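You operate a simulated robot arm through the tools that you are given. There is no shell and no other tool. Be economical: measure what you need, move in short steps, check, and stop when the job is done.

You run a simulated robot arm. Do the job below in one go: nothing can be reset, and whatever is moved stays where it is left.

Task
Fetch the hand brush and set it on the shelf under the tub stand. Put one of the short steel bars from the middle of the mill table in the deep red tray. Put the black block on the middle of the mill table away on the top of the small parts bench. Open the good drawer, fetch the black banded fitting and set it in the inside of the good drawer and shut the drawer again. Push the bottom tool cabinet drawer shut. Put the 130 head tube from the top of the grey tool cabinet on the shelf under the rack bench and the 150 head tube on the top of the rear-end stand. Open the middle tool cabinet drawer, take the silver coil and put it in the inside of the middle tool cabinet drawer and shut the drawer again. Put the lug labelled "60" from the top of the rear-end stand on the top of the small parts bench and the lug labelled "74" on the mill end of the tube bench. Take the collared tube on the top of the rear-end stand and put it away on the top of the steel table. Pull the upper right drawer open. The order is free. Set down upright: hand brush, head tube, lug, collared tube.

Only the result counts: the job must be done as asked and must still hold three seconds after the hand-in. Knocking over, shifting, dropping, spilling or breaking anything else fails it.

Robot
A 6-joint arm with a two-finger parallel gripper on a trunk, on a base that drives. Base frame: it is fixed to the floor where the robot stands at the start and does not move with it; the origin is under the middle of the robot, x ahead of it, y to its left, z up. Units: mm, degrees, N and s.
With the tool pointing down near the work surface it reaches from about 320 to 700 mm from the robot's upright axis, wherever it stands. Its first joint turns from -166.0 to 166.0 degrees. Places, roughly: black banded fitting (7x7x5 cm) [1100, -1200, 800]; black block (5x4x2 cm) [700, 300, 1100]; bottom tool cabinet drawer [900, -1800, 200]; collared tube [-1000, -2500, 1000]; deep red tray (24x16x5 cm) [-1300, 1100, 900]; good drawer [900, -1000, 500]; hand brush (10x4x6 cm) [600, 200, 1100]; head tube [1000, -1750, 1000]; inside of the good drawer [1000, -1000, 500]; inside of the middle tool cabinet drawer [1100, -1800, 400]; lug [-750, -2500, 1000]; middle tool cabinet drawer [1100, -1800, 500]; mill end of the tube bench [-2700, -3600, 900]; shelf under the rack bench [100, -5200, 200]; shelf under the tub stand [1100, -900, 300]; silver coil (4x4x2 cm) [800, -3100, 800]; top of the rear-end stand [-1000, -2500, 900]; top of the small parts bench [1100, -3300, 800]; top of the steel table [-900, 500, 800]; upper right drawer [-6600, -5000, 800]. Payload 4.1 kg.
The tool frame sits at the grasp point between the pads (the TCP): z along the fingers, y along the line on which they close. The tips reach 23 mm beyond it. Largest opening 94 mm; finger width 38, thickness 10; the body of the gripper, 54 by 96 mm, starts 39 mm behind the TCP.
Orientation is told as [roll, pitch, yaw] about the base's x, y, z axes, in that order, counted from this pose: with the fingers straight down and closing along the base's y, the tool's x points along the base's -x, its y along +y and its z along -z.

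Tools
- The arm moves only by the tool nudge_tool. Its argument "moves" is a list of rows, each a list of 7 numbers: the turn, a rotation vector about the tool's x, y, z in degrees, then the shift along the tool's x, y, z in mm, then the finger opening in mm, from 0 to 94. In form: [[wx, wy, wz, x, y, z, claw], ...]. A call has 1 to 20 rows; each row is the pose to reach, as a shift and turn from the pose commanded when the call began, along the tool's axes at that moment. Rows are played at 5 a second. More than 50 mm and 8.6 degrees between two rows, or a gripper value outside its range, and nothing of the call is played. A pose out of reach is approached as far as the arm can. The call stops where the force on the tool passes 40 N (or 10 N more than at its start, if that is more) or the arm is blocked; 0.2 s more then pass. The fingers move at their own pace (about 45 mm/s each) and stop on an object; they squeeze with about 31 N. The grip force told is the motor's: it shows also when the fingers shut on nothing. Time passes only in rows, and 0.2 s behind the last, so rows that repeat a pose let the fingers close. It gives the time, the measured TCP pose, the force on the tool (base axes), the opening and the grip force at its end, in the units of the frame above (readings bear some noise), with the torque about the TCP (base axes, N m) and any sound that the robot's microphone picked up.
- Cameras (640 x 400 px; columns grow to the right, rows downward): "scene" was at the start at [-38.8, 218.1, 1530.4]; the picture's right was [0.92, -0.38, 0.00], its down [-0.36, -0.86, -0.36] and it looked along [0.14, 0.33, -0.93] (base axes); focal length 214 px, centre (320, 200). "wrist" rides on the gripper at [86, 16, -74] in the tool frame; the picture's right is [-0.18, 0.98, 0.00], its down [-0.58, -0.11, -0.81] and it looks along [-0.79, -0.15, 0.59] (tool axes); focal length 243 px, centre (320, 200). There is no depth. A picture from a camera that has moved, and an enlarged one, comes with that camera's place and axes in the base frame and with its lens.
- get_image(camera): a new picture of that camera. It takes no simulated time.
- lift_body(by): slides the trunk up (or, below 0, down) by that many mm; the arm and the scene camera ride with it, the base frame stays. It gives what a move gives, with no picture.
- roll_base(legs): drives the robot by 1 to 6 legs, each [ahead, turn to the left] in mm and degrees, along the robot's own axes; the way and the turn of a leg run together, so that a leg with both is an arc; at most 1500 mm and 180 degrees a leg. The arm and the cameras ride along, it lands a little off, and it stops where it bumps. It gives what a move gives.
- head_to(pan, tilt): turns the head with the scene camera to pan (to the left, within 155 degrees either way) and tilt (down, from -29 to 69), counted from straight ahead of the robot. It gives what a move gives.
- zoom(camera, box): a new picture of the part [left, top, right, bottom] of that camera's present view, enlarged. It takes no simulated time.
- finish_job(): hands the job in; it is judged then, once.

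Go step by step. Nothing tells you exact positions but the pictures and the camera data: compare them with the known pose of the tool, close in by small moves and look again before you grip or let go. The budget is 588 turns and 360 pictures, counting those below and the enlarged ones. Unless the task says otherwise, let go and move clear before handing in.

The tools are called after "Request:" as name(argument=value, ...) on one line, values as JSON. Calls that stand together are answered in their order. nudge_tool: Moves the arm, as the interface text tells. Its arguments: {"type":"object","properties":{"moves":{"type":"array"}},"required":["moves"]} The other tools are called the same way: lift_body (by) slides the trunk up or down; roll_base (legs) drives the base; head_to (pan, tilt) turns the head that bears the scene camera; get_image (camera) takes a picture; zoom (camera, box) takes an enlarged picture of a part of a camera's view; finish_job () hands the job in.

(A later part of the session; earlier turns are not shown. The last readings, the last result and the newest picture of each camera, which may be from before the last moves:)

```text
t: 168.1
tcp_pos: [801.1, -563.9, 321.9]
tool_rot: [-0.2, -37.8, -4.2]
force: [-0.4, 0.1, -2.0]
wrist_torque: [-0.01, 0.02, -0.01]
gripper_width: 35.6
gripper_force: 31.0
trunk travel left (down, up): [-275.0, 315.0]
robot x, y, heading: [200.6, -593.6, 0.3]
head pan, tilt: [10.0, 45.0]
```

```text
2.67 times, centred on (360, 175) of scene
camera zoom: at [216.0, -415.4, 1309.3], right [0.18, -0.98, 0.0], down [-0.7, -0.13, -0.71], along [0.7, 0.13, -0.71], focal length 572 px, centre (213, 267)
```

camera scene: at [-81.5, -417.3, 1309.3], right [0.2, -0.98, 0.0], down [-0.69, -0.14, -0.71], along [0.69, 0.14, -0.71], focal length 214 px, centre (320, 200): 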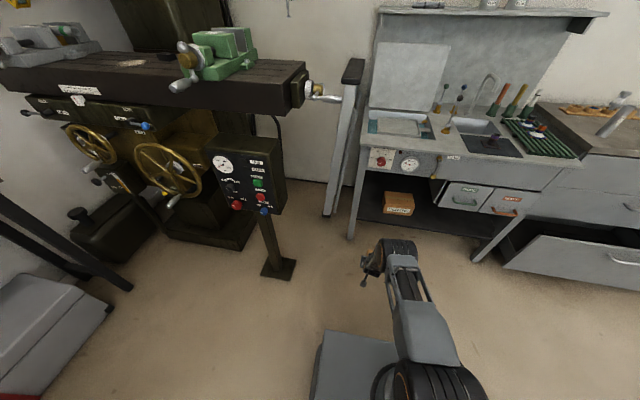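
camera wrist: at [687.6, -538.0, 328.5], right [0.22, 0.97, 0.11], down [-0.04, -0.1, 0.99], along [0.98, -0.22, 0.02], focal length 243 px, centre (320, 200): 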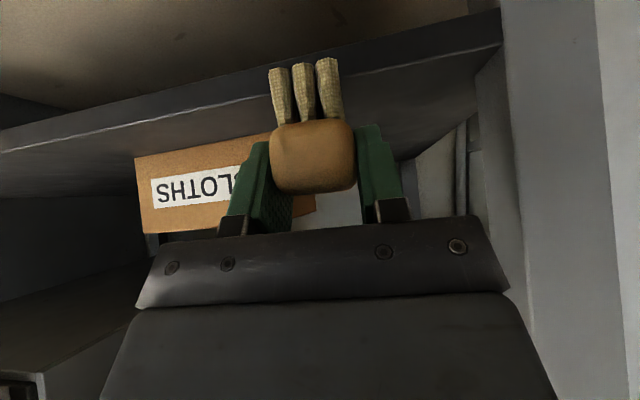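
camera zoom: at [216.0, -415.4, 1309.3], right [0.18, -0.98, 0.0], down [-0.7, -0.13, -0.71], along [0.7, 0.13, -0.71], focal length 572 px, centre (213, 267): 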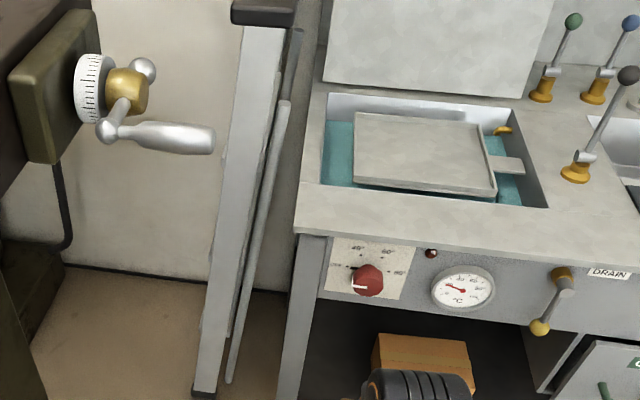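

Request:
nudge_tool(moves=[[0, 0, 0, 0, 15, 0, 0], [0, 0, 0, -19, 16, 15, 0], [0, 0, 0, -38, 18, 29, 0]])

Request:
get_image(camera="wrist")

```text
t: 168.9
tcp_pos: [849.4, -547.6, 321.1]
tool_rot: [-0.1, -37.6, -4.2]
force: [0.7, -0.9, -1.4]
wrist_torque: [0.0, -0.02, -0.01]
gripper_width: 35.5
gripper_force: 31.4
trunk travel left (down, up): [-275.0, 315.0]
robot x, y, heading: [198.1, -595.8, 0.5]
head pan, tilt: [10.0, 45.0]
```

```text
288 pictures are left
camera wrist: at [736.4, -523.2, 328.4], right [0.22, 0.97, 0.11], down [-0.04, -0.1, 0.99], along [0.98, -0.22, 0.02], focal length 243 px, centre (320, 200)
```

wrist: 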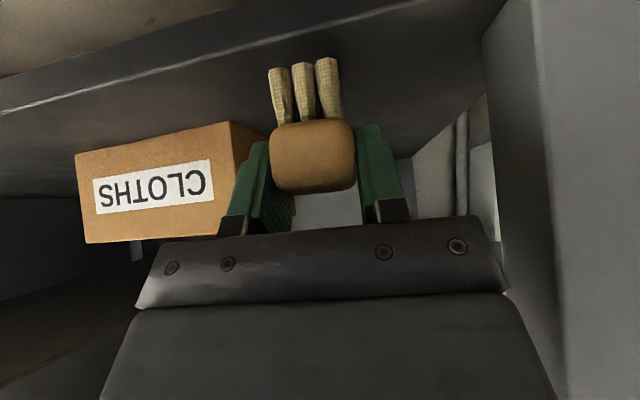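

Request:
nudge_tool(moves=[[0, 0, 0, -8, 0, 6, 0], [0, 0, 0, -16, 0, 12, 0]])

Request:
lift_body(by=-24)

Request:
get_image(camera="wrist")

```text
t: 169.5
tcp_pos: [869.9, -550.4, 321.4]
tool_rot: [0.1, -37.7, -4.2]
force: [-0.6, -0.2, -1.5]
wrist_torque: [0.0, 0.01, -0.02]
gripper_width: 35.6
gripper_force: 30.5
trunk travel left (down, up): [-275.0, 315.0]
robot x, y, heading: [203.7, -593.5, 0.5]
head pan, tilt: [10.0, 45.0]
```

```text
t: 170.2
tcp_pos: [873.4, -550.3, 303.1]
tool_rot: [0.0, -38.4, -4.1]
force: [10.1, 1.3, 20.5]
wrist_torque: [0.03, -0.42, -0.1]
gripper_width: 35.4
gripper_force: 30.9
trunk travel left (down, up): [-251.0, 339.0]
robot x, y, heading: [198.9, -599.0, 0.2]
head pan, tilt: [10.0, 45.0]
```

```text
287 pictures are left
camera wrist: at [760.2, -524.9, 308.5], right [0.22, 0.97, 0.11], down [-0.05, -0.1, 0.99], along [0.97, -0.22, 0.03], focal length 243 px, centre (320, 200)
```

wrist: 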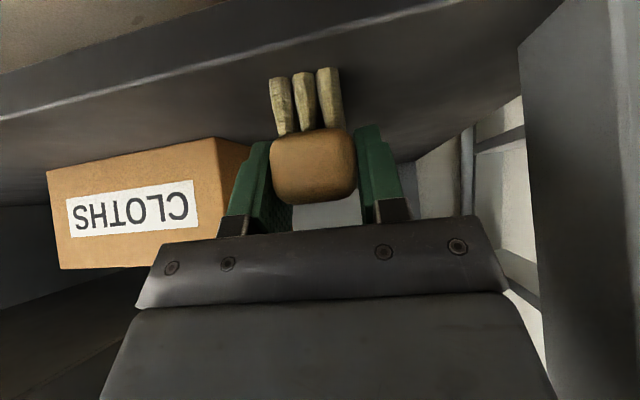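

Contact with the shelf. I relieve the pressure, release and back out along the tool axis.

Request:
lift_body(by=4)

Request:
nudge_tool(moves=[[0, 0, 0, 0, 0, 0, 45], [0, 0, 0, 0, 0, 0, 56], [0, 0, 0, 0, 0, 0, 56], [0, 0, 0, 15, 0, -20, 56], [0, 0, 0, 35, 0, -50, 56], [0, 0, 0, 65, 0, -85, 56]])

Request:
get_image(camera="wrist")

```text
t: 170.8
tcp_pos: [869.1, -551.1, 302.6]
tool_rot: [-0.2, -37.7, -4.2]
force: [3.6, -0.5, 14.4]
wrist_torque: [0.01, -0.57, 0.03]
gripper_width: 35.7
gripper_force: 31.2
trunk travel left (down, up): [-255.0, 335.0]
robot x, y, heading: [197.6, -596.1, 0.6]
head pan, tilt: [10.0, 45.0]
```

```text
t: 172.2
tcp_pos: [772.6, -540.4, 328.9]
tool_rot: [-0.9, -37.6, -3.8]
force: [0.3, 0.4, 0.2]
wrist_torque: [0.0, -0.01, 0.03]
gripper_width: 56.2
gripper_force: 0.0
out of reach, approached as far as the arm can: row 6
trunk travel left (down, up): [-255.0, 335.0]
robot x, y, heading: [195.6, -592.4, 0.4]
head pan, tilt: [10.0, 45.0]
```

```text
286 pictures are left
camera wrist: at [659.9, -513.5, 334.8], right [0.22, 0.97, 0.1], down [-0.04, -0.09, 0.99], along [0.97, -0.22, 0.02], focal length 243 px, centre (320, 200)
```

wrist: 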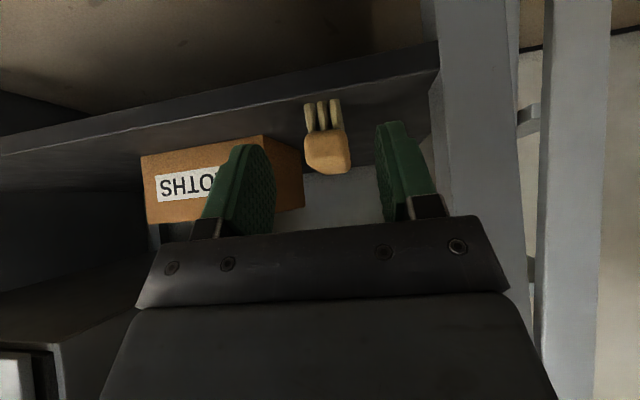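

The brush stands upright on the shelf. Next the GOOD drawer and the fitting: I back out and shift right.

Request:
roll_base(legs=[[-220, 0], [0, -90], [460, 0], [0, 90]])

Request:
lift_body(by=335)

Request:
head_to(pan=0, tilt=35)

Request:
get_image(camera="scene")

Request:
zoom(camera="scene", box=[280, 100, 480, 225])

```text
t: 183.8
tcp_pos: [561.5, -997.0, 327.0]
tool_rot: [-0.9, -37.5, -3.5]
force: [-0.4, -0.3, -0.3]
wrist_torque: [0.0, 0.01, 0.01]
gripper_width: 55.8
gripper_force: 0.0
trunk travel left (down, up): [-255.0, 335.0]
robot x, y, heading: [-11.4, -1057.6, 0.9]
head pan, tilt: [10.0, 45.0]
```

```text
t: 187.1
tcp_pos: [562.5, -997.0, 662.2]
tool_rot: [-0.9, -37.6, -3.4]
force: [-0.1, -0.2, 0.8]
wrist_torque: [0.0, -0.02, 0.0]
gripper_width: 56.1
gripper_force: 0.1
trunk travel left (down, up): [-590.0, 0.0]
robot x, y, heading: [-12.0, -1056.2, 0.5]
head pan, tilt: [10.0, 45.0]
```

```text
t: 187.8
tcp_pos: [562.8, -996.3, 662.2]
tool_rot: [-1.0, -37.6, -3.5]
force: [-0.1, 0.5, 0.2]
wrist_torque: [-0.01, -0.02, 0.0]
gripper_width: 56.1
gripper_force: 0.1
trunk travel left (down, up): [-590.0, 0.0]
robot x, y, heading: [-12.1, -1059.5, 0.6]
head pan, tilt: [0.0, 35.0]
```

```text
285 pictures are left
camera scene: at [12.6, -889.4, 1639.0], right [0.01, -1.0, 0.0], down [-0.57, -0.01, -0.82], along [0.82, 0.01, -0.57], focal length 214 px, centre (320, 200)
```

scene: 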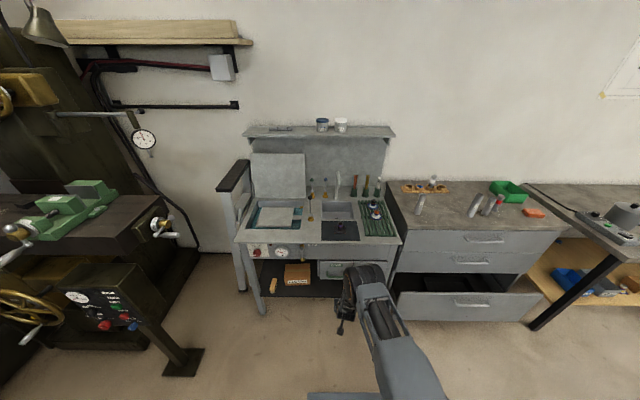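

```text
3.20 times, centred on (380, 162) of scene
camera zoom: at [12.6, -889.4, 1639.0], right [0.01, -1.0, 0.0], down [-0.57, -0.01, -0.82], along [0.82, 0.01, -0.57], focal length 686 px, centre (128, 320)
```

zoom: 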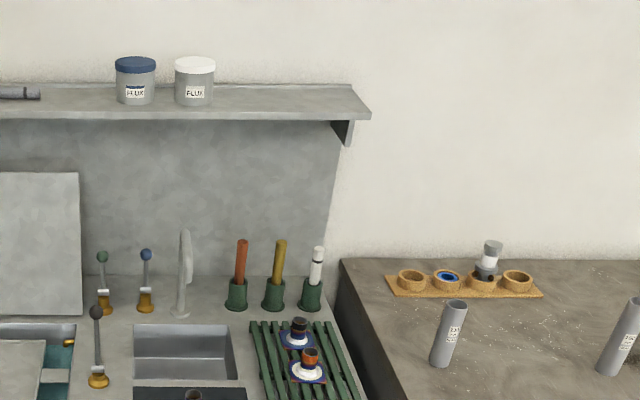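

The black-banded fitting is on the green rack at about (1065,-1203). First the drawer: its green handle bar is at about (771,-975,546). I turn the tool nearly horizontal with the fingers closing vertically.

Request:
lift_body(by=-150)

Request:
nudge_tool(moves=[[-2.2, -2.2, 7.2, 0, 2, -2, 80], [-4.4, -4.4, 14.5, 0, 3, -5, 80], [-6.6, -6.6, 21.8, -3, 5, -7, 80], [-8.9, -8.9, 29, -5, 7, -10, 80], [-11.1, -11.1, 36.3, -8, 8, -12, 80], [-13.3, -13.3, 43.5, -10, 10, -14, 80], [-15.5, -15.5, 50.8, -12, 12, -16, 80], [-17.7, -17.7, 58, -14, 13, -19, 80], [-20, -20, 65.3, -16, 15, -21, 80], [-22.2, -22.2, 72.6, -18, 17, -24, 80], [-24.4, -24.4, 79.8, -20, 18, -26, 80], [-26.6, -26.6, 87.1, -21, 20, -28, 80]])

Request:
get_image(camera="wrist")

Request:
get_image(camera="scene")

```text
t: 189.6
tcp_pos: [561.8, -996.9, 512.9]
tool_rot: [-1.1, -37.6, -3.5]
force: [0.0, 0.2, -0.4]
wrist_torque: [-0.02, -0.02, -0.01]
gripper_width: 56.3
gripper_force: 0.0
trunk travel left (down, up): [-440.0, 150.0]
robot x, y, heading: [-15.3, -1056.5, 0.9]
head pan, tilt: [0.0, 35.0]
```

```text
t: 192.2
tcp_pos: [753.2, -949.9, 598.4]
tool_rot: [57.8, -2.2, -90.9]
force: [0.3, 0.5, -0.5]
wrist_torque: [0.01, 0.01, -0.01]
gripper_width: 80.4
gripper_force: 0.1
out of reach, approached as far as the arm can: row 1, 2, 3, 4, 5, 6, 7, 8, 9, 10, 11, 12
trunk travel left (down, up): [-440.0, 150.0]
robot x, y, heading: [-11.3, -1056.0, 0.9]
head pan, tilt: [0.0, 35.0]
```

```text
283 pictures are left
camera wrist: at [699.2, -859.7, 649.1], right [0.52, -0.16, 0.84], down [-0.75, -0.56, 0.36], along [0.41, -0.81, -0.41], focal length 243 px, centre (320, 200)
```

wrist: 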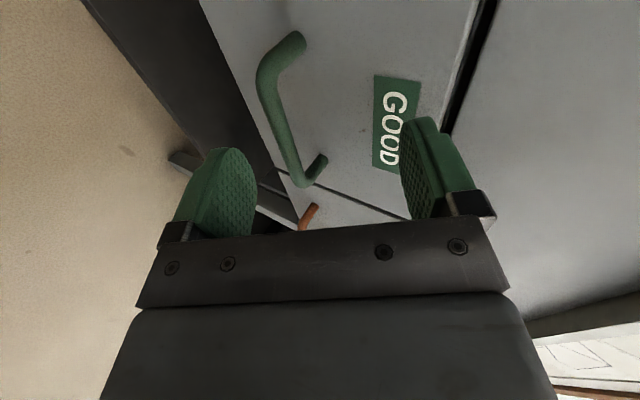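

```text
282 pictures are left
camera scene: at [12.7, -889.3, 1489.1], right [0.01, -1.0, 0.0], down [-0.57, -0.01, -0.82], along [0.82, 0.01, -0.57], focal length 214 px, centre (320, 200)
```

scene: 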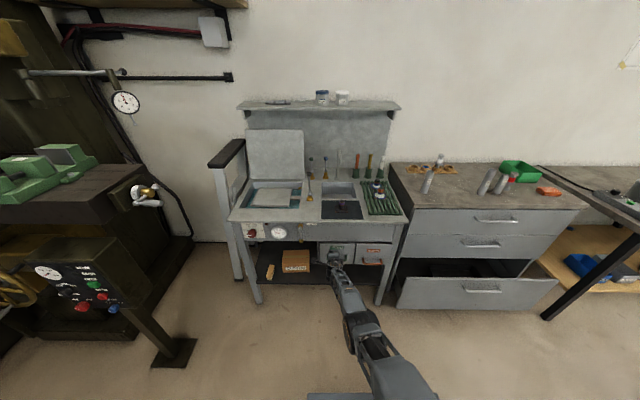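

The arm moved out farther than asked but touched nothing; a lower trunk should allow a flatter tool. I back off and lower the trunk.

Request:
roll_base(legs=[[-150, 0]])

Request:
lift_body(by=-300)

Request:
nudge_tool(moves=[[0, 0, 0, 0, 30, -15, 60], [0, 0, 0, 0, 60, -35, 60], [0, 0, 0, 0, 95, -55, 60], [0, 0, 0, 0, 130, -75, 60], [0, 0, 0, 0, 165, -100, 60], [0, 0, 0, 0, 200, -125, 60]])

```text
t: 193.6
tcp_pos: [603.4, -949.2, 598.4]
tool_rot: [58.0, -2.3, -90.5]
force: [-0.1, 0.6, -0.3]
wrist_torque: [0.02, 0.01, -0.03]
gripper_width: 80.1
gripper_force: 0.1
trunk travel left (down, up): [-440.0, 150.0]
robot x, y, heading: [-165.9, -1057.9, 1.0]
head pan, tilt: [0.0, 35.0]
```

```text
t: 196.6
tcp_pos: [602.6, -950.7, 299.0]
tool_rot: [58.0, -2.2, -90.5]
force: [-0.2, 0.5, 0.9]
wrist_torque: [0.03, 0.01, 0.01]
gripper_width: 79.8
gripper_force: 0.1
trunk travel left (down, up): [-140.0, 450.0]
robot x, y, heading: [-163.7, -1058.9, 0.6]
head pan, tilt: [0.0, 35.0]
```

```text
t: 197.9
tcp_pos: [644.9, -934.3, 548.9]
tool_rot: [57.4, -2.3, -90.5]
force: [-0.3, 0.2, -1.0]
wrist_torque: [-0.03, -0.04, -0.05]
gripper_width: 60.0
gripper_force: 0.0
out of reach, approached as far as the arm can: row 1, 2, 3, 4, 5, 6
trunk travel left (down, up): [-140.0, 450.0]
robot x, y, heading: [-164.5, -1056.4, 1.0]
head pan, tilt: [0.0, 35.0]
```

Request:
nudge_tool(moves=[[0, 0, 0, 0, -20, -32, 60], [0, 0, 0, 0, -40, -64, 60], [0, 0, 0, 0, -60, -95, 60], [0, 0, 0, 0, -80, -127, 60]])

Request:
get_image(camera="scene")

```text
t: 198.9
tcp_pos: [642.8, -928.4, 558.9]
tool_rot: [57.7, -2.3, -90.6]
force: [-1.6, -0.2, 0.0]
wrist_torque: [-0.02, 0.02, -0.01]
gripper_width: 60.1
gripper_force: 0.0
out of reach, approached as far as the arm can: row 1, 2, 3, 4
trunk travel left (down, up): [-140.0, 450.0]
robot x, y, heading: [-163.4, -1058.3, 0.8]
head pan, tilt: [0.0, 35.0]
```

```text
281 pictures are left
camera scene: at [-138.8, -891.5, 1189.1], right [0.01, -1.0, 0.0], down [-0.57, -0.01, -0.82], along [0.82, 0.01, -0.57], focal length 214 px, centre (320, 200)
```

scene: 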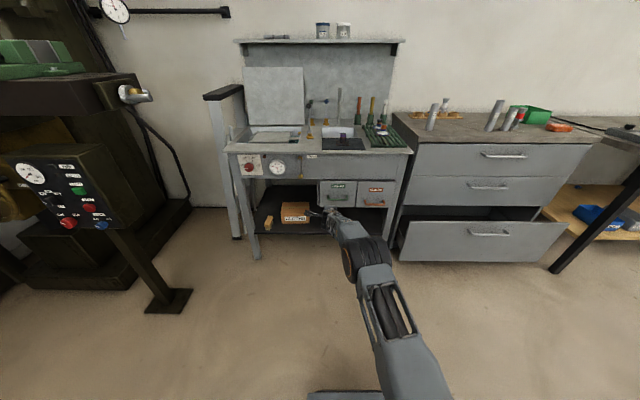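

Request:
lift_body(by=-140)

Request:
nudge_tool(moves=[[0, 0, 0, 0, 30, -19, 40], [0, 0, 0, 0, 60, -38, 40], [0, 0, 0, 0, 90, -57, 40], [0, 0, 0, 0, 118, -75, 40], [-7, 0, 0, 0, 118, -75, 40], [-15, 0, 0, 0, 118, -75, 40]])

Request:
get_image(camera="wrist")

```text
t: 200.6
tcp_pos: [643.7, -928.6, 419.3]
tool_rot: [57.8, -2.3, -90.6]
force: [-0.6, 0.4, -0.7]
wrist_torque: [0.0, 0.01, -0.01]
gripper_width: 60.0
gripper_force: 0.1
trunk travel left (down, up): [0.0, 590.0]
robot x, y, heading: [-168.5, -1060.6, 0.9]
head pan, tilt: [0.0, 35.0]
```

```text
t: 202.0
tcp_pos: [675.7, -917.0, 573.6]
tool_rot: [72.7, -2.2, -90.5]
force: [-1.2, -0.1, 0.9]
wrist_torque: [-0.03, 0.06, 0.01]
gripper_width: 39.9
gripper_force: 0.0
out of reach, approached as far as the arm can: row 6
trunk travel left (down, up): [0.0, 590.0]
robot x, y, heading: [-165.3, -1059.0, 0.8]
head pan, tilt: [0.0, 35.0]
```

```text
280 pictures are left
camera wrist: at [608.8, -827.5, 609.2], right [0.29, -0.15, 0.94], down [-0.81, -0.57, 0.16], along [0.51, -0.81, -0.29], focal length 243 px, centre (320, 200)
```

wrist: 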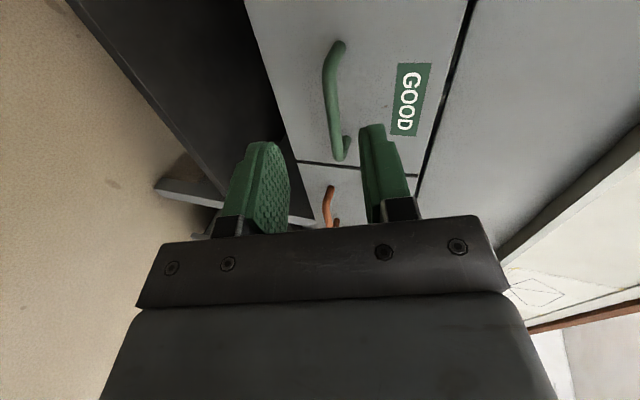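

Now the tool is nearly horizontal. The handle bar is at x≈785, y -922…-1012, z≈546. I align laterally and drive up.

Request:
nudge_tool(moves=[[0, 0, 0, -25, -12, 4, 44], [0, 0, 0, -49, -24, 7, 44]])

Request:
roll_base(legs=[[70, 0]])

Request:
get_image(camera="wrist")

```text
t: 202.6
tcp_pos: [689.3, -964.7, 554.8]
tool_rot: [72.6, -2.3, -90.6]
force: [0.4, -0.2, 0.4]
wrist_torque: [0.02, 0.03, 0.0]
gripper_width: 44.2
gripper_force: 0.1
out of reach, approached as far as the arm can: row 1, 2
trunk travel left (down, up): [0.0, 590.0]
robot x, y, heading: [-160.6, -1056.8, 0.7]
head pan, tilt: [0.0, 35.0]
```

```text
t: 203.7
tcp_pos: [762.2, -964.2, 555.8]
tool_rot: [72.6, -2.3, -90.6]
force: [1.0, 0.1, 0.0]
wrist_torque: [0.04, -0.01, -0.02]
gripper_width: 44.0
gripper_force: 0.0
trunk travel left (down, up): [0.0, 590.0]
robot x, y, heading: [-92.8, -1059.4, 0.6]
head pan, tilt: [0.0, 35.0]
```

```text
279 pictures are left
camera wrist: at [696.0, -874.6, 589.6], right [0.29, -0.15, 0.94], down [-0.81, -0.57, 0.16], along [0.51, -0.81, -0.29], focal length 243 px, centre (320, 200)
```

wrist: 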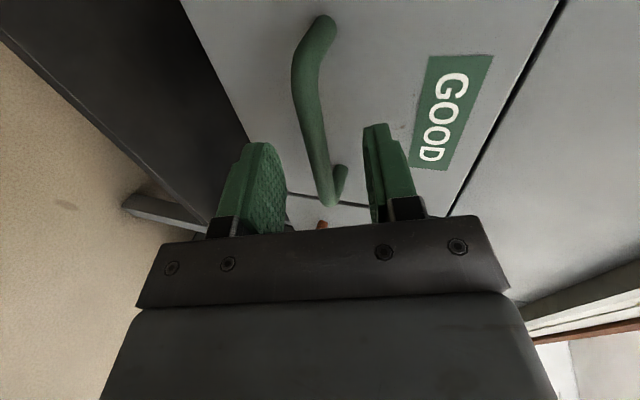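

Request:
roll_base(legs=[[11, 0]])

Request:
nudge_tool(moves=[[0, 0, 0, 0, 0, 0, 30], [0, 0, 0, 0, 0, 0, 10], [0, 0, 0, 0, 0, 0, 0], [0, 0, 0, 0, 0, 0, 0], [0, 0, 0, 0, 0, 0, 0]])

Request:
get_image(camera="wrist")

```text
t: 204.4
tcp_pos: [774.2, -964.1, 555.1]
tool_rot: [72.6, -2.4, -90.5]
force: [-0.4, 0.0, -0.1]
wrist_torque: [-0.01, 0.01, 0.0]
gripper_width: 44.1
gripper_force: 0.1
trunk travel left (down, up): [0.0, 590.0]
robot x, y, heading: [-77.2, -1058.2, 0.9]
head pan, tilt: [0.0, 35.0]
```

```text
t: 205.6
tcp_pos: [774.4, -964.0, 548.8]
tool_rot: [72.2, -2.3, -90.6]
force: [-22.6, -0.9, -22.7]
wrist_torque: [1.68, 0.48, -0.88]
gripper_width: 12.6
gripper_force: 45.2
trunk travel left (down, up): [0.0, 590.0]
robot x, y, heading: [-79.4, -1055.7, 0.7]
head pan, tilt: [0.0, 35.0]
```

```text
278 pictures are left
camera wrist: at [707.2, -874.4, 585.3], right [0.3, -0.15, 0.94], down [-0.81, -0.57, 0.17], along [0.51, -0.81, -0.29], focal length 243 px, centre (320, 200)
```

wrist: 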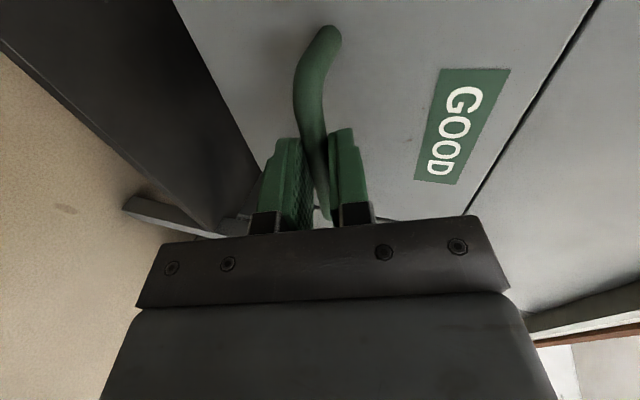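

Gripped the handle. I drive back to open the drawer.

Request:
nudge_tool(moves=[[0, 0, 0, 0, -4, 0, 0], [0, 0, 0, 0, -5, 0, 0]])

Request:
roll_base(legs=[[-120, 0]])

Request:
get_image(camera="scene")

```text
t: 206.3
tcp_pos: [772.7, -963.8, 549.5]
tool_rot: [72.3, -2.0, -90.6]
force: [-4.8, -0.7, -0.4]
wrist_torque: [1.83, 0.08, -0.56]
gripper_width: 12.7
gripper_force: 44.3
trunk travel left (down, up): [0.0, 590.0]
robot x, y, heading: [-81.6, -1057.0, 0.7]
head pan, tilt: [0.0, 35.0]
stopped in row 2: the force on the tool passed its limit (the readings are from after the stop); the commanded pose is now the measured one
```

```text
t: 207.5
tcp_pos: [654.8, -962.5, 549.8]
tool_rot: [72.3, -2.3, -90.4]
force: [-0.2, 5.9, 1.5]
wrist_torque: [1.41, 0.06, -1.3]
gripper_width: 12.4
gripper_force: 44.6
trunk travel left (down, up): [0.0, 590.0]
robot x, y, heading: [-199.7, -1056.7, 1.2]
head pan, tilt: [0.0, 35.0]
```

```text
277 pictures are left
camera scene: at [-174.1, -892.0, 1049.1], right [0.02, -1.0, 0.0], down [-0.57, -0.01, -0.82], along [0.82, 0.01, -0.57], focal length 214 px, centre (320, 200)
```

scene: 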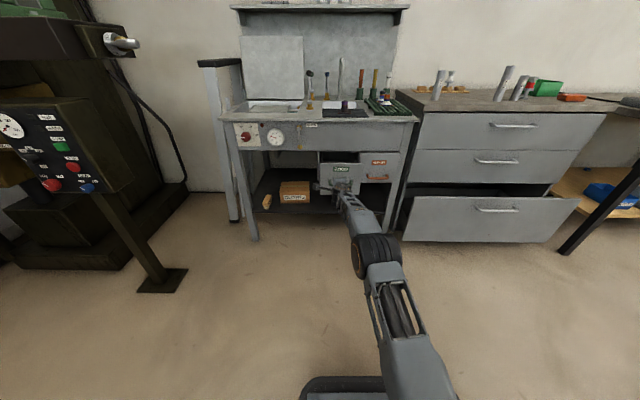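

Request:
roll_base(legs=[[-80, 0]])

Request:
get_image(camera="scene")

```text
t: 208.6
tcp_pos: [574.5, -963.7, 550.3]
tool_rot: [72.4, -2.1, -90.2]
force: [1.4, 21.9, 0.4]
wrist_torque: [1.51, 0.09, -0.94]
gripper_width: 12.5
gripper_force: 44.8
trunk travel left (down, up): [0.0, 590.0]
robot x, y, heading: [-282.4, -1058.9, 0.9]
head pan, tilt: [0.0, 35.0]
```

```text
276 pictures are left
camera scene: at [-254.7, -892.4, 1048.9], right [0.02, -1.0, 0.0], down [-0.57, -0.01, -0.82], along [0.82, 0.01, -0.57], focal length 214 px, centre (320, 200)
```

scene: 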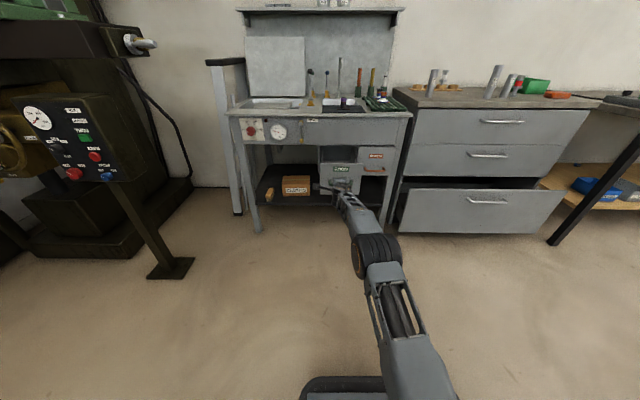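

Open by about 200 mm. I release the handle and back away.

Request:
nudge_tool(moves=[[0, 0, 0, 0, 0, 0, 30], [0, 0, 0, 0, 0, 0, 44], [0, 0, 0, 0, 0, 0, 44]])

Request:
roll_base(legs=[[-120, 0]])

Request:
lift_body(by=400)

Request:
get_image(camera="scene")

```text
t: 209.4
tcp_pos: [575.4, -965.1, 549.8]
tool_rot: [72.3, -2.2, -90.2]
force: [-0.1, 0.6, 0.1]
wrist_torque: [0.02, 0.03, 0.0]
gripper_width: 44.4
gripper_force: 0.0
trunk travel left (down, up): [0.0, 590.0]
robot x, y, heading: [-279.0, -1059.3, 1.0]
head pan, tilt: [0.0, 35.0]
```

```text
t: 210.6
tcp_pos: [453.4, -966.7, 549.4]
tool_rot: [72.3, -2.3, -90.2]
force: [0.3, -0.4, -0.4]
wrist_torque: [0.0, 0.02, 0.03]
gripper_width: 44.0
gripper_force: 0.1
trunk travel left (down, up): [0.0, 590.0]
robot x, y, heading: [-398.2, -1063.2, 0.9]
head pan, tilt: [0.0, 35.0]
```

```text
t: 214.4
tcp_pos: [454.2, -964.9, 950.4]
tool_rot: [72.3, -2.2, -90.2]
force: [0.0, -0.5, 0.0]
wrist_torque: [0.03, 0.02, -0.06]
gripper_width: 44.1
gripper_force: 0.1
trunk travel left (down, up): [-400.0, 190.0]
robot x, y, heading: [-398.3, -1061.2, 1.1]
head pan, tilt: [0.0, 35.0]
```

```text
275 pictures are left
camera scene: at [-374.3, -895.3, 1449.1], right [0.02, -1.0, 0.0], down [-0.57, -0.01, -0.82], along [0.82, 0.01, -0.57], focal length 214 px, centre (320, 200)
```

scene: 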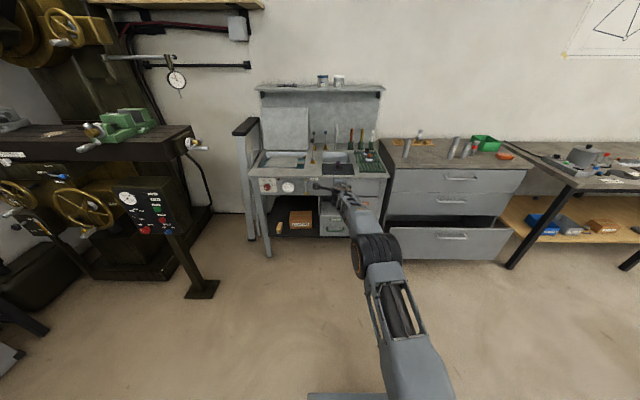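

Drawer open. Next I push the bottom cabinet drawer shut: its front is around x≈765, y -1330…-2250, z 133…428. I fold the tool to vertical and retract first.

Request:
nudge_tool(moves=[[8, 0, 0, 0, -5, -20, 20], [16, 0, 0, 0, -10, -45, 0], [24, 0, 0, 0, -15, -80, 0], [32, 0, 0, 0, -20, -120, 0], [40, 0, 0, 0, -25, -160, 0], [48, 0, 0, 0, -30, -200, 0], [56, 0, 0, 0, -30, -240, 0], [64, 0, 0, 0, -30, -280, 0], [72, 0, 0, 0, -30, -320, 0]])

Request:
roll_base(legs=[[0, -58], [856, 0], [0, 57]])

Request:
get_image(camera="scene")

```text
t: 216.4
tcp_pos: [138.7, -961.6, 1016.6]
tool_rot: [0.2, -2.2, -90.1]
force: [-0.1, -0.3, -0.6]
wrist_torque: [-0.02, 0.0, 0.01]
gripper_width: 0.0
gripper_force: 30.9
trunk travel left (down, up): [-400.0, 190.0]
robot x, y, heading: [-396.1, -1061.3, 1.0]
head pan, tilt: [0.0, 35.0]
```

```text
t: 226.1
tcp_pos: [595.7, -1696.4, 1016.1]
tool_rot: [0.3, -2.3, -91.7]
force: [-0.1, 0.0, -0.6]
wrist_torque: [-0.03, -0.02, 0.01]
gripper_width: 0.3
gripper_force: 30.9
trunk travel left (down, up): [-400.0, 190.0]
robot x, y, heading: [53.6, -1783.1, -0.3]
head pan, tilt: [0.0, 35.0]
```

```text
274 pictures are left
camera scene: at [83.7, -1615.8, 1449.1], right [-0.01, -1.0, 0.0], down [-0.57, 0.0, -0.82], along [0.82, -0.01, -0.57], focal length 214 px, centre (320, 200)
```

scene: 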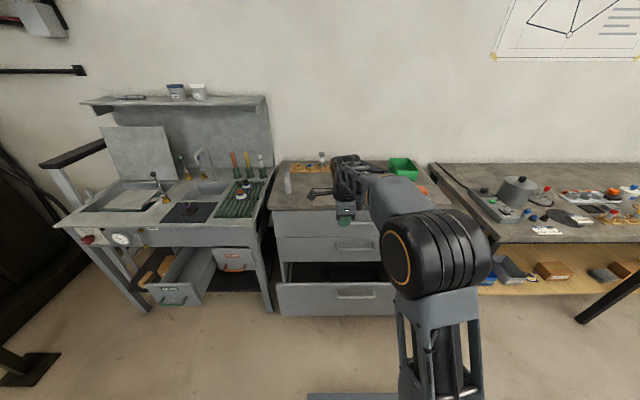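

Request:
lift_body(by=-400)

Request:
nudge_tool(moves=[[-6, 0, 0, -3, 10, 45, 0], [-12, 0, 0, -6, 20, 90, 0], [-18, 0, 0, -10, 30, 135, 0], [-24, 0, 0, -14, 40, 180, 0], [-30, 0, 0, -18, 50, 225, 0], [-36, 0, 0, -21, 60, 270, 0], [-42, 0, 0, -24, 65, 315, 0], [-45, 0, 0, -24, 70, 360, 0]])

Request:
get_image(camera="wrist")

Request:
get_image(camera="scene")

```text
t: 229.9
tcp_pos: [596.0, -1695.5, 616.5]
tool_rot: [0.3, -2.3, -91.6]
force: [-0.9, -0.1, -0.8]
wrist_torque: [0.01, 0.01, 0.01]
gripper_width: 0.2
gripper_force: 31.1
trunk travel left (down, up): [0.0, 590.0]
robot x, y, heading: [52.9, -1782.4, -0.5]
head pan, tilt: [0.0, 35.0]
```

```text
t: 231.7
tcp_pos: [736.8, -1729.3, 352.6]
tool_rot: [38.7, -2.1, -91.3]
force: [0.3, -1.0, 0.7]
wrist_torque: [0.02, -0.02, 0.0]
gripper_width: 0.0
gripper_force: 31.1
out of reach, approached as far as the arm can: row 6, 7, 8
trunk travel left (down, up): [0.0, 590.0]
robot x, y, heading: [51.1, -1782.9, -0.6]
head pan, tilt: [0.0, 35.0]
```

```text
273 pictures are left
camera wrist: at [703.9, -1637.8, 418.7], right [0.76, -0.18, 0.62], down [-0.6, -0.55, 0.58], along [0.24, -0.82, -0.52], focal length 243 px, centre (320, 200)
```

wrist: 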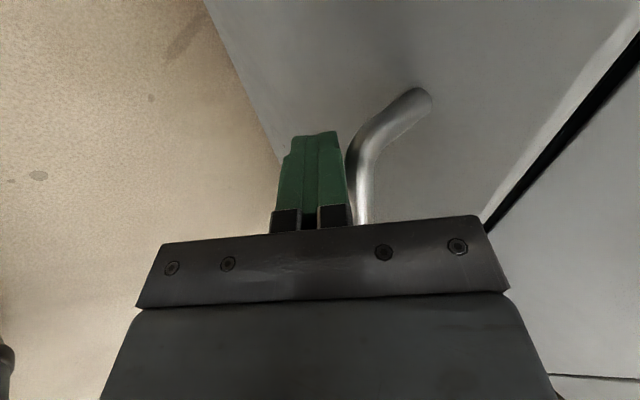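

```text
272 pictures are left
camera scene: at [83.9, -1615.9, 1049.1], right [-0.01, -1.0, 0.0], down [-0.57, 0.0, -0.82], along [0.82, -0.01, -0.57], focal length 214 px, centre (320, 200)
```

scene: 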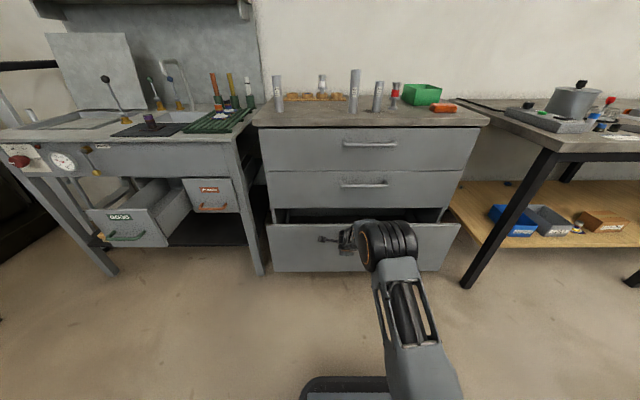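

The closed fingers are right at the drawer front below its handle. I drive ahead to push it.

Request:
roll_base(legs=[[60, 0]])

Request:
get_image(camera="wrist")

```text
t: 232.7
tcp_pos: [795.3, -1729.2, 352.5]
tool_rot: [38.6, -2.2, -91.3]
force: [-0.5, -0.8, -1.0]
wrist_torque: [0.02, 0.0, -0.01]
gripper_width: 0.0
gripper_force: 31.0
trunk travel left (down, up): [0.0, 590.0]
robot x, y, heading: [114.1, -1785.5, -0.7]
head pan, tilt: [0.0, 35.0]
```

```text
271 pictures are left
camera wrist: at [763.3, -1638.3, 418.6], right [0.76, -0.18, 0.62], down [-0.6, -0.55, 0.58], along [0.23, -0.82, -0.52], focal length 243 px, centre (320, 200)
```

wrist: 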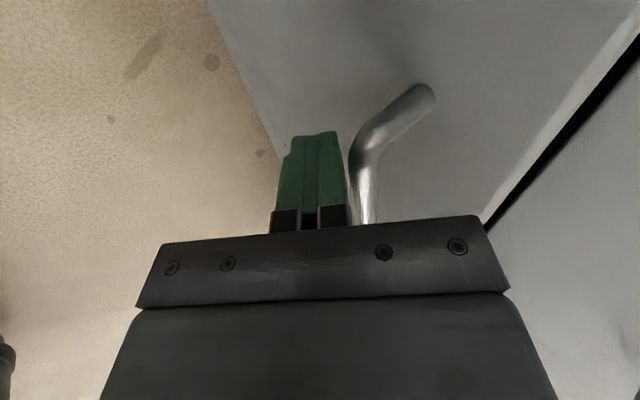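

The drawer is moving with the tool. I keep pushing.

Request:
roll_base(legs=[[90, 0]])

Request:
get_image(camera="scene")

```text
t: 233.8
tcp_pos: [866.0, -1728.3, 348.2]
tool_rot: [37.9, -2.4, -91.1]
force: [-0.4, -0.7, -0.3]
wrist_torque: [0.02, -0.01, 0.0]
gripper_width: 0.0
gripper_force: 31.3
trunk travel left (down, up): [0.0, 590.0]
robot x, y, heading: [189.9, -1785.6, -0.2]
head pan, tilt: [0.0, 35.0]
stopped in leg 1: the force on the tool passed its limit (the readings are from after the stop); the commanded pose is now the measured one
```

```text
270 pictures are left
camera scene: at [217.5, -1616.9, 1049.1], right [-0.01, -1.0, 0.0], down [-0.57, 0.0, -0.82], along [0.82, -0.01, -0.57], focal length 214 px, centre (320, 200)
```

scene: 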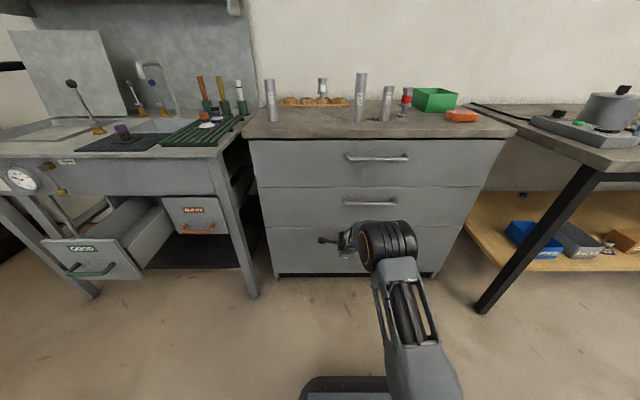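

Request:
roll_base(legs=[[15, 0]])

Request:
zoom(camera="scene", box=[230, 60, 530, 290])

```text
t: 234.6
tcp_pos: [870.1, -1728.4, 342.7]
tool_rot: [37.1, -2.4, -91.1]
force: [-0.8, 0.6, -0.4]
wrist_torque: [-0.01, 0.02, -0.02]
gripper_width: 0.0
gripper_force: 30.9
trunk travel left (down, up): [0.0, 590.0]
robot x, y, heading: [197.5, -1786.2, -0.4]
head pan, tilt: [0.0, 35.0]
stopped in leg 1: the force on the tool passed its limit (the readings are from after the stop); the commanded pose is now the measured one
```

```text
1.74 times, centred on (380, 175) of scene
camera zoom: at [227.3, -1617.0, 1049.1], right [-0.01, -1.0, 0.0], down [-0.57, 0.0, -0.82], along [0.82, -0.01, -0.57], focal length 373 px, centre (216, 244)
```

zoom: 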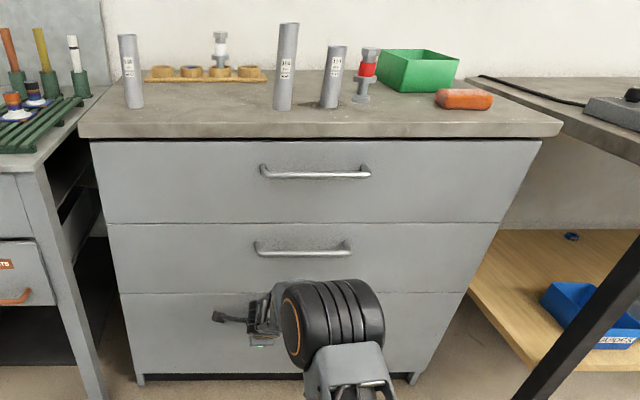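

Drawer shut. I back off, raise the trunk and bring the tool vertical with the normal yaw, retracted.

Request:
roll_base(legs=[[-130, 0]])

Request:
lift_body(by=400)

Request:
lift_body(by=190)

Request:
nudge_tool(moves=[[7, 0, 0, 0, -10, -30, 20], [15, 0, 0, 0, -20, -60, 40], [22, 0, 0, 0, -40, -95, 60], [30, 0, 0, 0, -60, -130, 60], [37, 0, 0, 0, -80, -165, 60]])

```text
t: 235.9
tcp_pos: [741.1, -1727.5, 343.0]
tool_rot: [37.1, -2.4, -91.4]
force: [-0.5, -0.4, -0.3]
wrist_torque: [0.0, 0.01, -0.02]
gripper_width: 0.0
gripper_force: 31.2
trunk travel left (down, up): [0.0, 590.0]
robot x, y, heading: [67.7, -1783.2, -0.4]
head pan, tilt: [0.0, 35.0]
```

```text
t: 239.7
tcp_pos: [741.6, -1727.5, 742.2]
tool_rot: [37.2, -2.5, -91.3]
force: [0.7, -0.8, 0.3]
wrist_torque: [0.0, 0.0, -0.01]
gripper_width: 0.0
gripper_force: 31.6
trunk travel left (down, up): [-400.0, 190.0]
robot x, y, heading: [71.3, -1784.4, -0.1]
head pan, tilt: [0.0, 35.0]
```

```text
t: 241.8
tcp_pos: [741.2, -1727.9, 932.6]
tool_rot: [37.1, -2.4, -91.3]
force: [-0.2, 0.4, 0.5]
wrist_torque: [-0.02, -0.04, -0.01]
gripper_width: 0.1
gripper_force: 30.9
trunk travel left (down, up): [-590.0, 0.0]
robot x, y, heading: [65.5, -1780.3, -0.3]
head pan, tilt: [0.0, 35.0]
```

```text
t: 243.0
tcp_pos: [577.5, -1720.3, 1016.5]
tool_rot: [0.0, -2.3, -91.2]
force: [0.0, 0.0, -0.5]
wrist_torque: [-0.01, 0.02, 0.01]
gripper_width: 59.8
gripper_force: 0.0
trunk travel left (down, up): [-590.0, 0.0]
robot x, y, heading: [68.9, -1782.1, -0.2]
head pan, tilt: [0.0, 35.0]
```

Request:
nudge_tool(moves=[[-0.2, 0.2, -7.6, 0, 0, 0, 60], [-0.3, 0.3, -15.2, 0, 0, 0, 60], [-0.5, 0.5, -22.8, 0, 0, 0, 60], [-0.6, 0.6, -30.4, 0, 0, 0, 60], [-0.8, 0.8, -38, 0, 0, 0, 60], [-0.9, 0.9, -45.6, 0, 0, 0, 60], [-1.1, 1.1, -53.2, 0, 0, 0, 60], [-1.2, 1.2, -60.8, 0, 0, 0, 60], [-1.4, 1.4, -68.4, 0, 0, 0, 60], [-1.5, 1.5, -76, 0, 0, 0, 60], [-1.7, 1.7, -83.6, 0, 0, 0, 60], [-1.8, 1.8, -91, 0, 0, 0, 60]])

Request:
roll_base(legs=[[0, 57], [540, 0], [0, -57]])

Request:
get_image(camera="scene")

```text
t: 245.6
tcp_pos: [579.6, -1719.7, 1016.4]
tool_rot: [-0.2, -0.1, -0.2]
force: [-0.6, 0.1, 0.3]
wrist_torque: [0.0, -0.01, 0.01]
gripper_width: 59.9
gripper_force: 0.1
trunk travel left (down, up): [-590.0, 0.0]
robot x, y, heading: [70.3, -1782.1, -0.3]
head pan, tilt: [0.0, 35.0]
```

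```text
t: 253.8
tcp_pos: [892.4, -1280.7, 1015.2]
tool_rot: [-0.1, -0.1, -1.7]
force: [0.1, -0.7, 1.2]
wrist_torque: [-0.01, -0.02, 0.03]
gripper_width: 60.0
gripper_force: 0.2
trunk travel left (down, up): [-590.0, 0.0]
robot x, y, heading: [383.2, -1329.4, -1.9]
head pan, tilt: [0.0, 35.0]
```

```text
268 pictures are left
camera scene: at [415.5, -1163.8, 1639.1], right [-0.03, -1.0, 0.0], down [-0.57, 0.02, -0.82], along [0.82, -0.03, -0.57], focal length 214 px, centre (320, 200)
```

scene: 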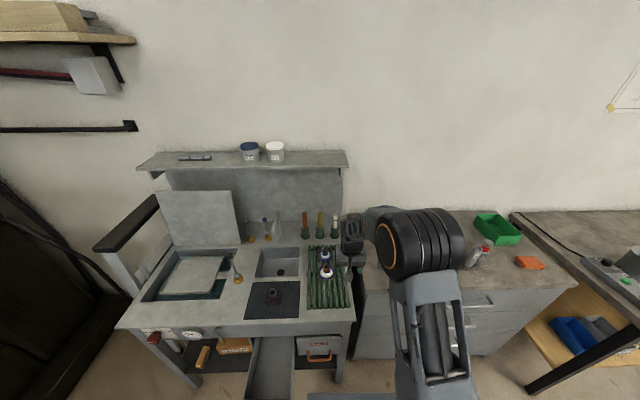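

Request:
zoom(camera="scene", box=[240, 200, 400, 320])

Request:
get_image(camera="wrist")

```text
3.33 times, centred on (320, 260) of scene
camera zoom: at [415.5, -1163.8, 1639.1], right [-0.03, -1.0, 0.0], down [-0.57, 0.02, -0.82], along [0.82, -0.03, -0.57], focal length 715 px, centre (320, 0)
```

zoom: 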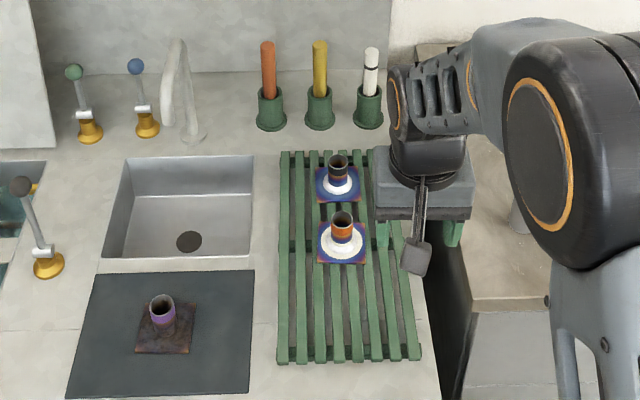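

```text
266 pictures are left
camera wrist: at [805.7, -1260.6, 1091.1], right [0.21, 0.98, 0.0], down [0.58, -0.12, 0.81], along [0.79, -0.17, -0.59], focal length 243 px, centre (320, 200)
```

wrist: 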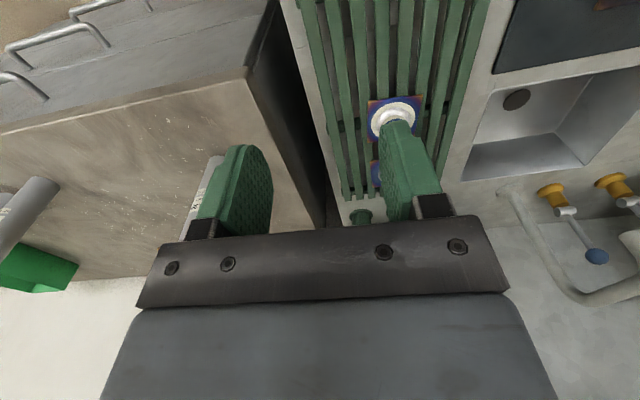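

The far fitting (black band) stands at ≈(1090,-1214). I drive 60 mm closer and bring the tool above it.

Request:
roll_base(legs=[[60, 0]])

Request:
nudge_tool(moves=[[0, 0, -0.5, -34, 18, 8, 70], [0, 0, -1, -68, 36, 15, 70], [0, 0, -1.5, -102, 55, 22, 70], [0, 0, -1.7, -136, 73, 30, 70]])

Request:
get_image(camera="wrist")

```text
t: 254.8
tcp_pos: [953.2, -1281.9, 1015.7]
tool_rot: [-0.2, -0.1, -1.8]
force: [1.1, -0.2, -0.3]
wrist_torque: [-0.01, 0.01, 0.01]
gripper_width: 59.9
gripper_force: 0.2
trunk travel left (down, up): [-590.0, 0.0]
robot x, y, heading: [442.9, -1331.0, -1.9]
head pan, tilt: [0.0, 35.0]
```

```text
t: 255.8
tcp_pos: [1091.7, -1210.7, 984.3]
tool_rot: [-0.1, 0.1, 0.2]
force: [0.5, 0.1, 0.1]
wrist_torque: [0.01, -0.01, 0.03]
gripper_width: 69.8
gripper_force: 0.1
trunk travel left (down, up): [-590.0, 0.0]
robot x, y, heading: [444.9, -1330.9, -1.9]
head pan, tilt: [0.0, 35.0]
```

```text
265 pictures are left
camera wrist: at [1003.0, -1194.2, 1058.7], right [0.18, 0.98, 0.0], down [0.58, -0.11, 0.81], along [0.79, -0.15, -0.59], focal length 243 px, centre (320, 200)
```

wrist: 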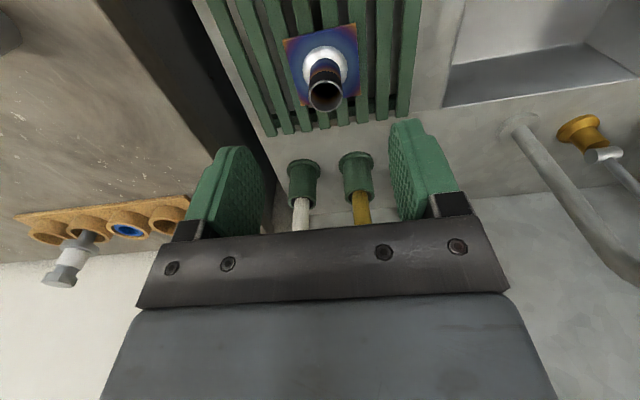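

Request:
nudge_tool(moves=[[0, 0, 0, -5, 1, 30, 64], [0, 0, 0, -5, 1, 60, 64], [0, 0, 0, -5, 1, 85, 64]])

Request:
get_image(camera="wrist")

```text
t: 256.6
tcp_pos: [1095.0, -1213.0, 900.5]
tool_rot: [-0.1, -0.1, 0.1]
force: [-0.2, 0.3, 0.3]
wrist_torque: [0.01, -0.01, 0.02]
gripper_width: 64.1
gripper_force: 0.2
trunk travel left (down, up): [-590.0, 0.0]
robot x, y, heading: [441.9, -1328.6, -1.9]
head pan, tilt: [0.0, 35.0]
```

```text
264 pictures are left
camera wrist: at [1007.5, -1195.1, 975.1], right [0.18, 0.98, 0.0], down [0.58, -0.11, 0.81], along [0.79, -0.15, -0.59], focal length 243 px, centre (320, 200)
```

wrist: 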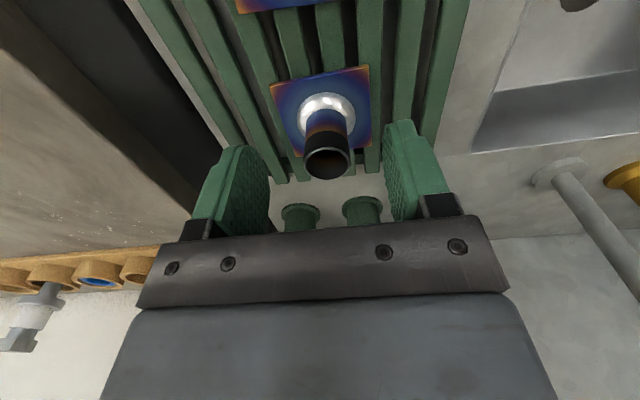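

Request:
nudge_tool(moves=[[0, 0, 0, 3, 5, 10, 64], [0, 0, 0, 3, 5, 21, 64]])

Request:
nudge_tool(moves=[[0, 0, 0, 0, 0, 0, 45], [0, 0, 0, 0, 0, 0, 25], [0, 0, 0, 0, 0, 0, 0], [0, 0, 0, 0, 0, 0, 0], [0, 0, 0, 0, 0, 0, 0]])

Request:
get_image(camera="wrist")

```text
t: 257.2
tcp_pos: [1091.7, -1206.1, 878.9]
tool_rot: [-0.1, 0.0, 0.0]
force: [0.4, 0.5, 0.8]
wrist_torque: [0.0, 0.02, 0.02]
gripper_width: 64.0
gripper_force: 0.1
trunk travel left (down, up): [-590.0, 0.0]
robot x, y, heading: [443.0, -1333.9, -1.8]
head pan, tilt: [0.0, 35.0]
```

```text
t: 258.4
tcp_pos: [1091.9, -1207.3, 878.9]
tool_rot: [-0.1, -0.1, 0.0]
force: [0.0, 0.2, 0.1]
wrist_torque: [0.01, -0.06, -0.01]
gripper_width: 0.0
gripper_force: 31.3
trunk travel left (down, up): [-590.0, 0.0]
robot x, y, heading: [443.2, -1329.5, -1.7]
head pan, tilt: [0.0, 35.0]
```

```text
263 pictures are left
camera wrist: at [1004.8, -1190.0, 953.7], right [0.18, 0.98, 0.0], down [0.58, -0.11, 0.81], along [0.79, -0.15, -0.59], focal length 243 px, centre (320, 200)
```

wrist: 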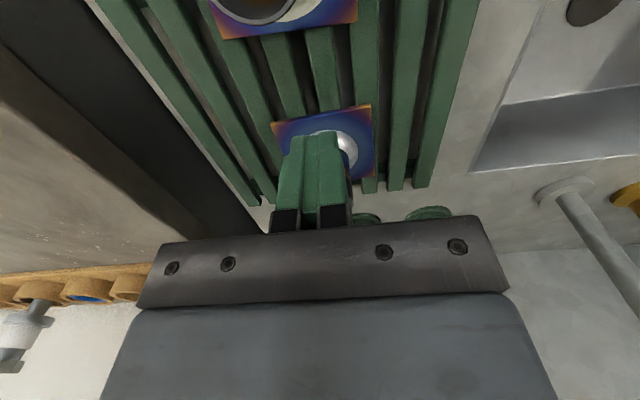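

The fingers closed on nothing, so the tube is lower than thought. I open, rise and measure again.

Request:
nudge_tool(moves=[[0, 0, 0, 0, 0, 0, 30], [0, 0, 0, 0, 0, -10, 64], [0, 0, 0, 0, 0, -10, 64]])

Request:
get_image(camera="wrist")

Request:
zoom(camera="scene", box=[280, 200, 400, 290])

```text
t: 259.2
tcp_pos: [1091.2, -1207.8, 889.3]
tool_rot: [-0.1, 0.0, 0.0]
force: [-0.7, -0.3, 0.0]
wrist_torque: [0.0, -0.01, 0.01]
gripper_width: 64.0
gripper_force: 0.0
trunk travel left (down, up): [-590.0, 0.0]
robot x, y, heading: [439.7, -1331.0, -1.7]
head pan, tilt: [0.0, 35.0]
```

```text
262 pictures are left
camera wrist: at [1004.7, -1189.6, 964.5], right [0.18, 0.98, 0.0], down [0.58, -0.11, 0.81], along [0.79, -0.15, -0.59], focal length 243 px, centre (320, 200)
```

wrist: 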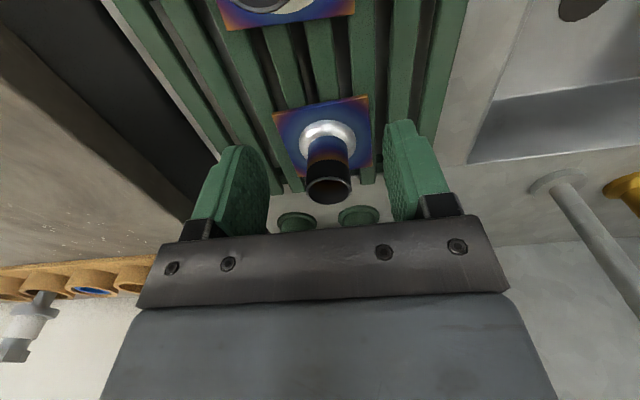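

```text
4.44 times, centred on (340, 245) of scene
camera zoom: at [474.9, -1165.4, 1639.1], right [-0.03, -1.0, 0.0], down [-0.57, 0.02, -0.82], along [0.82, -0.03, -0.57], focal length 953 px, centre (231, 0)
```

zoom: 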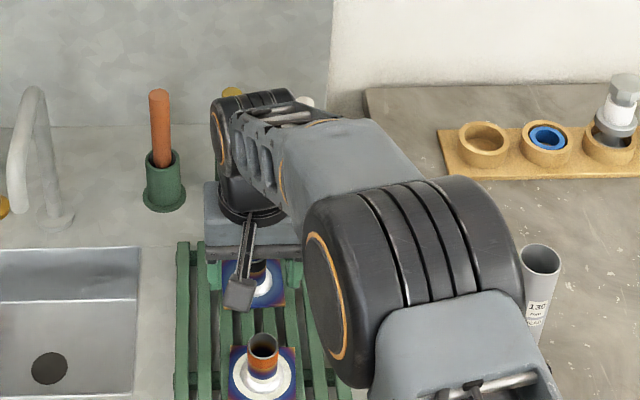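

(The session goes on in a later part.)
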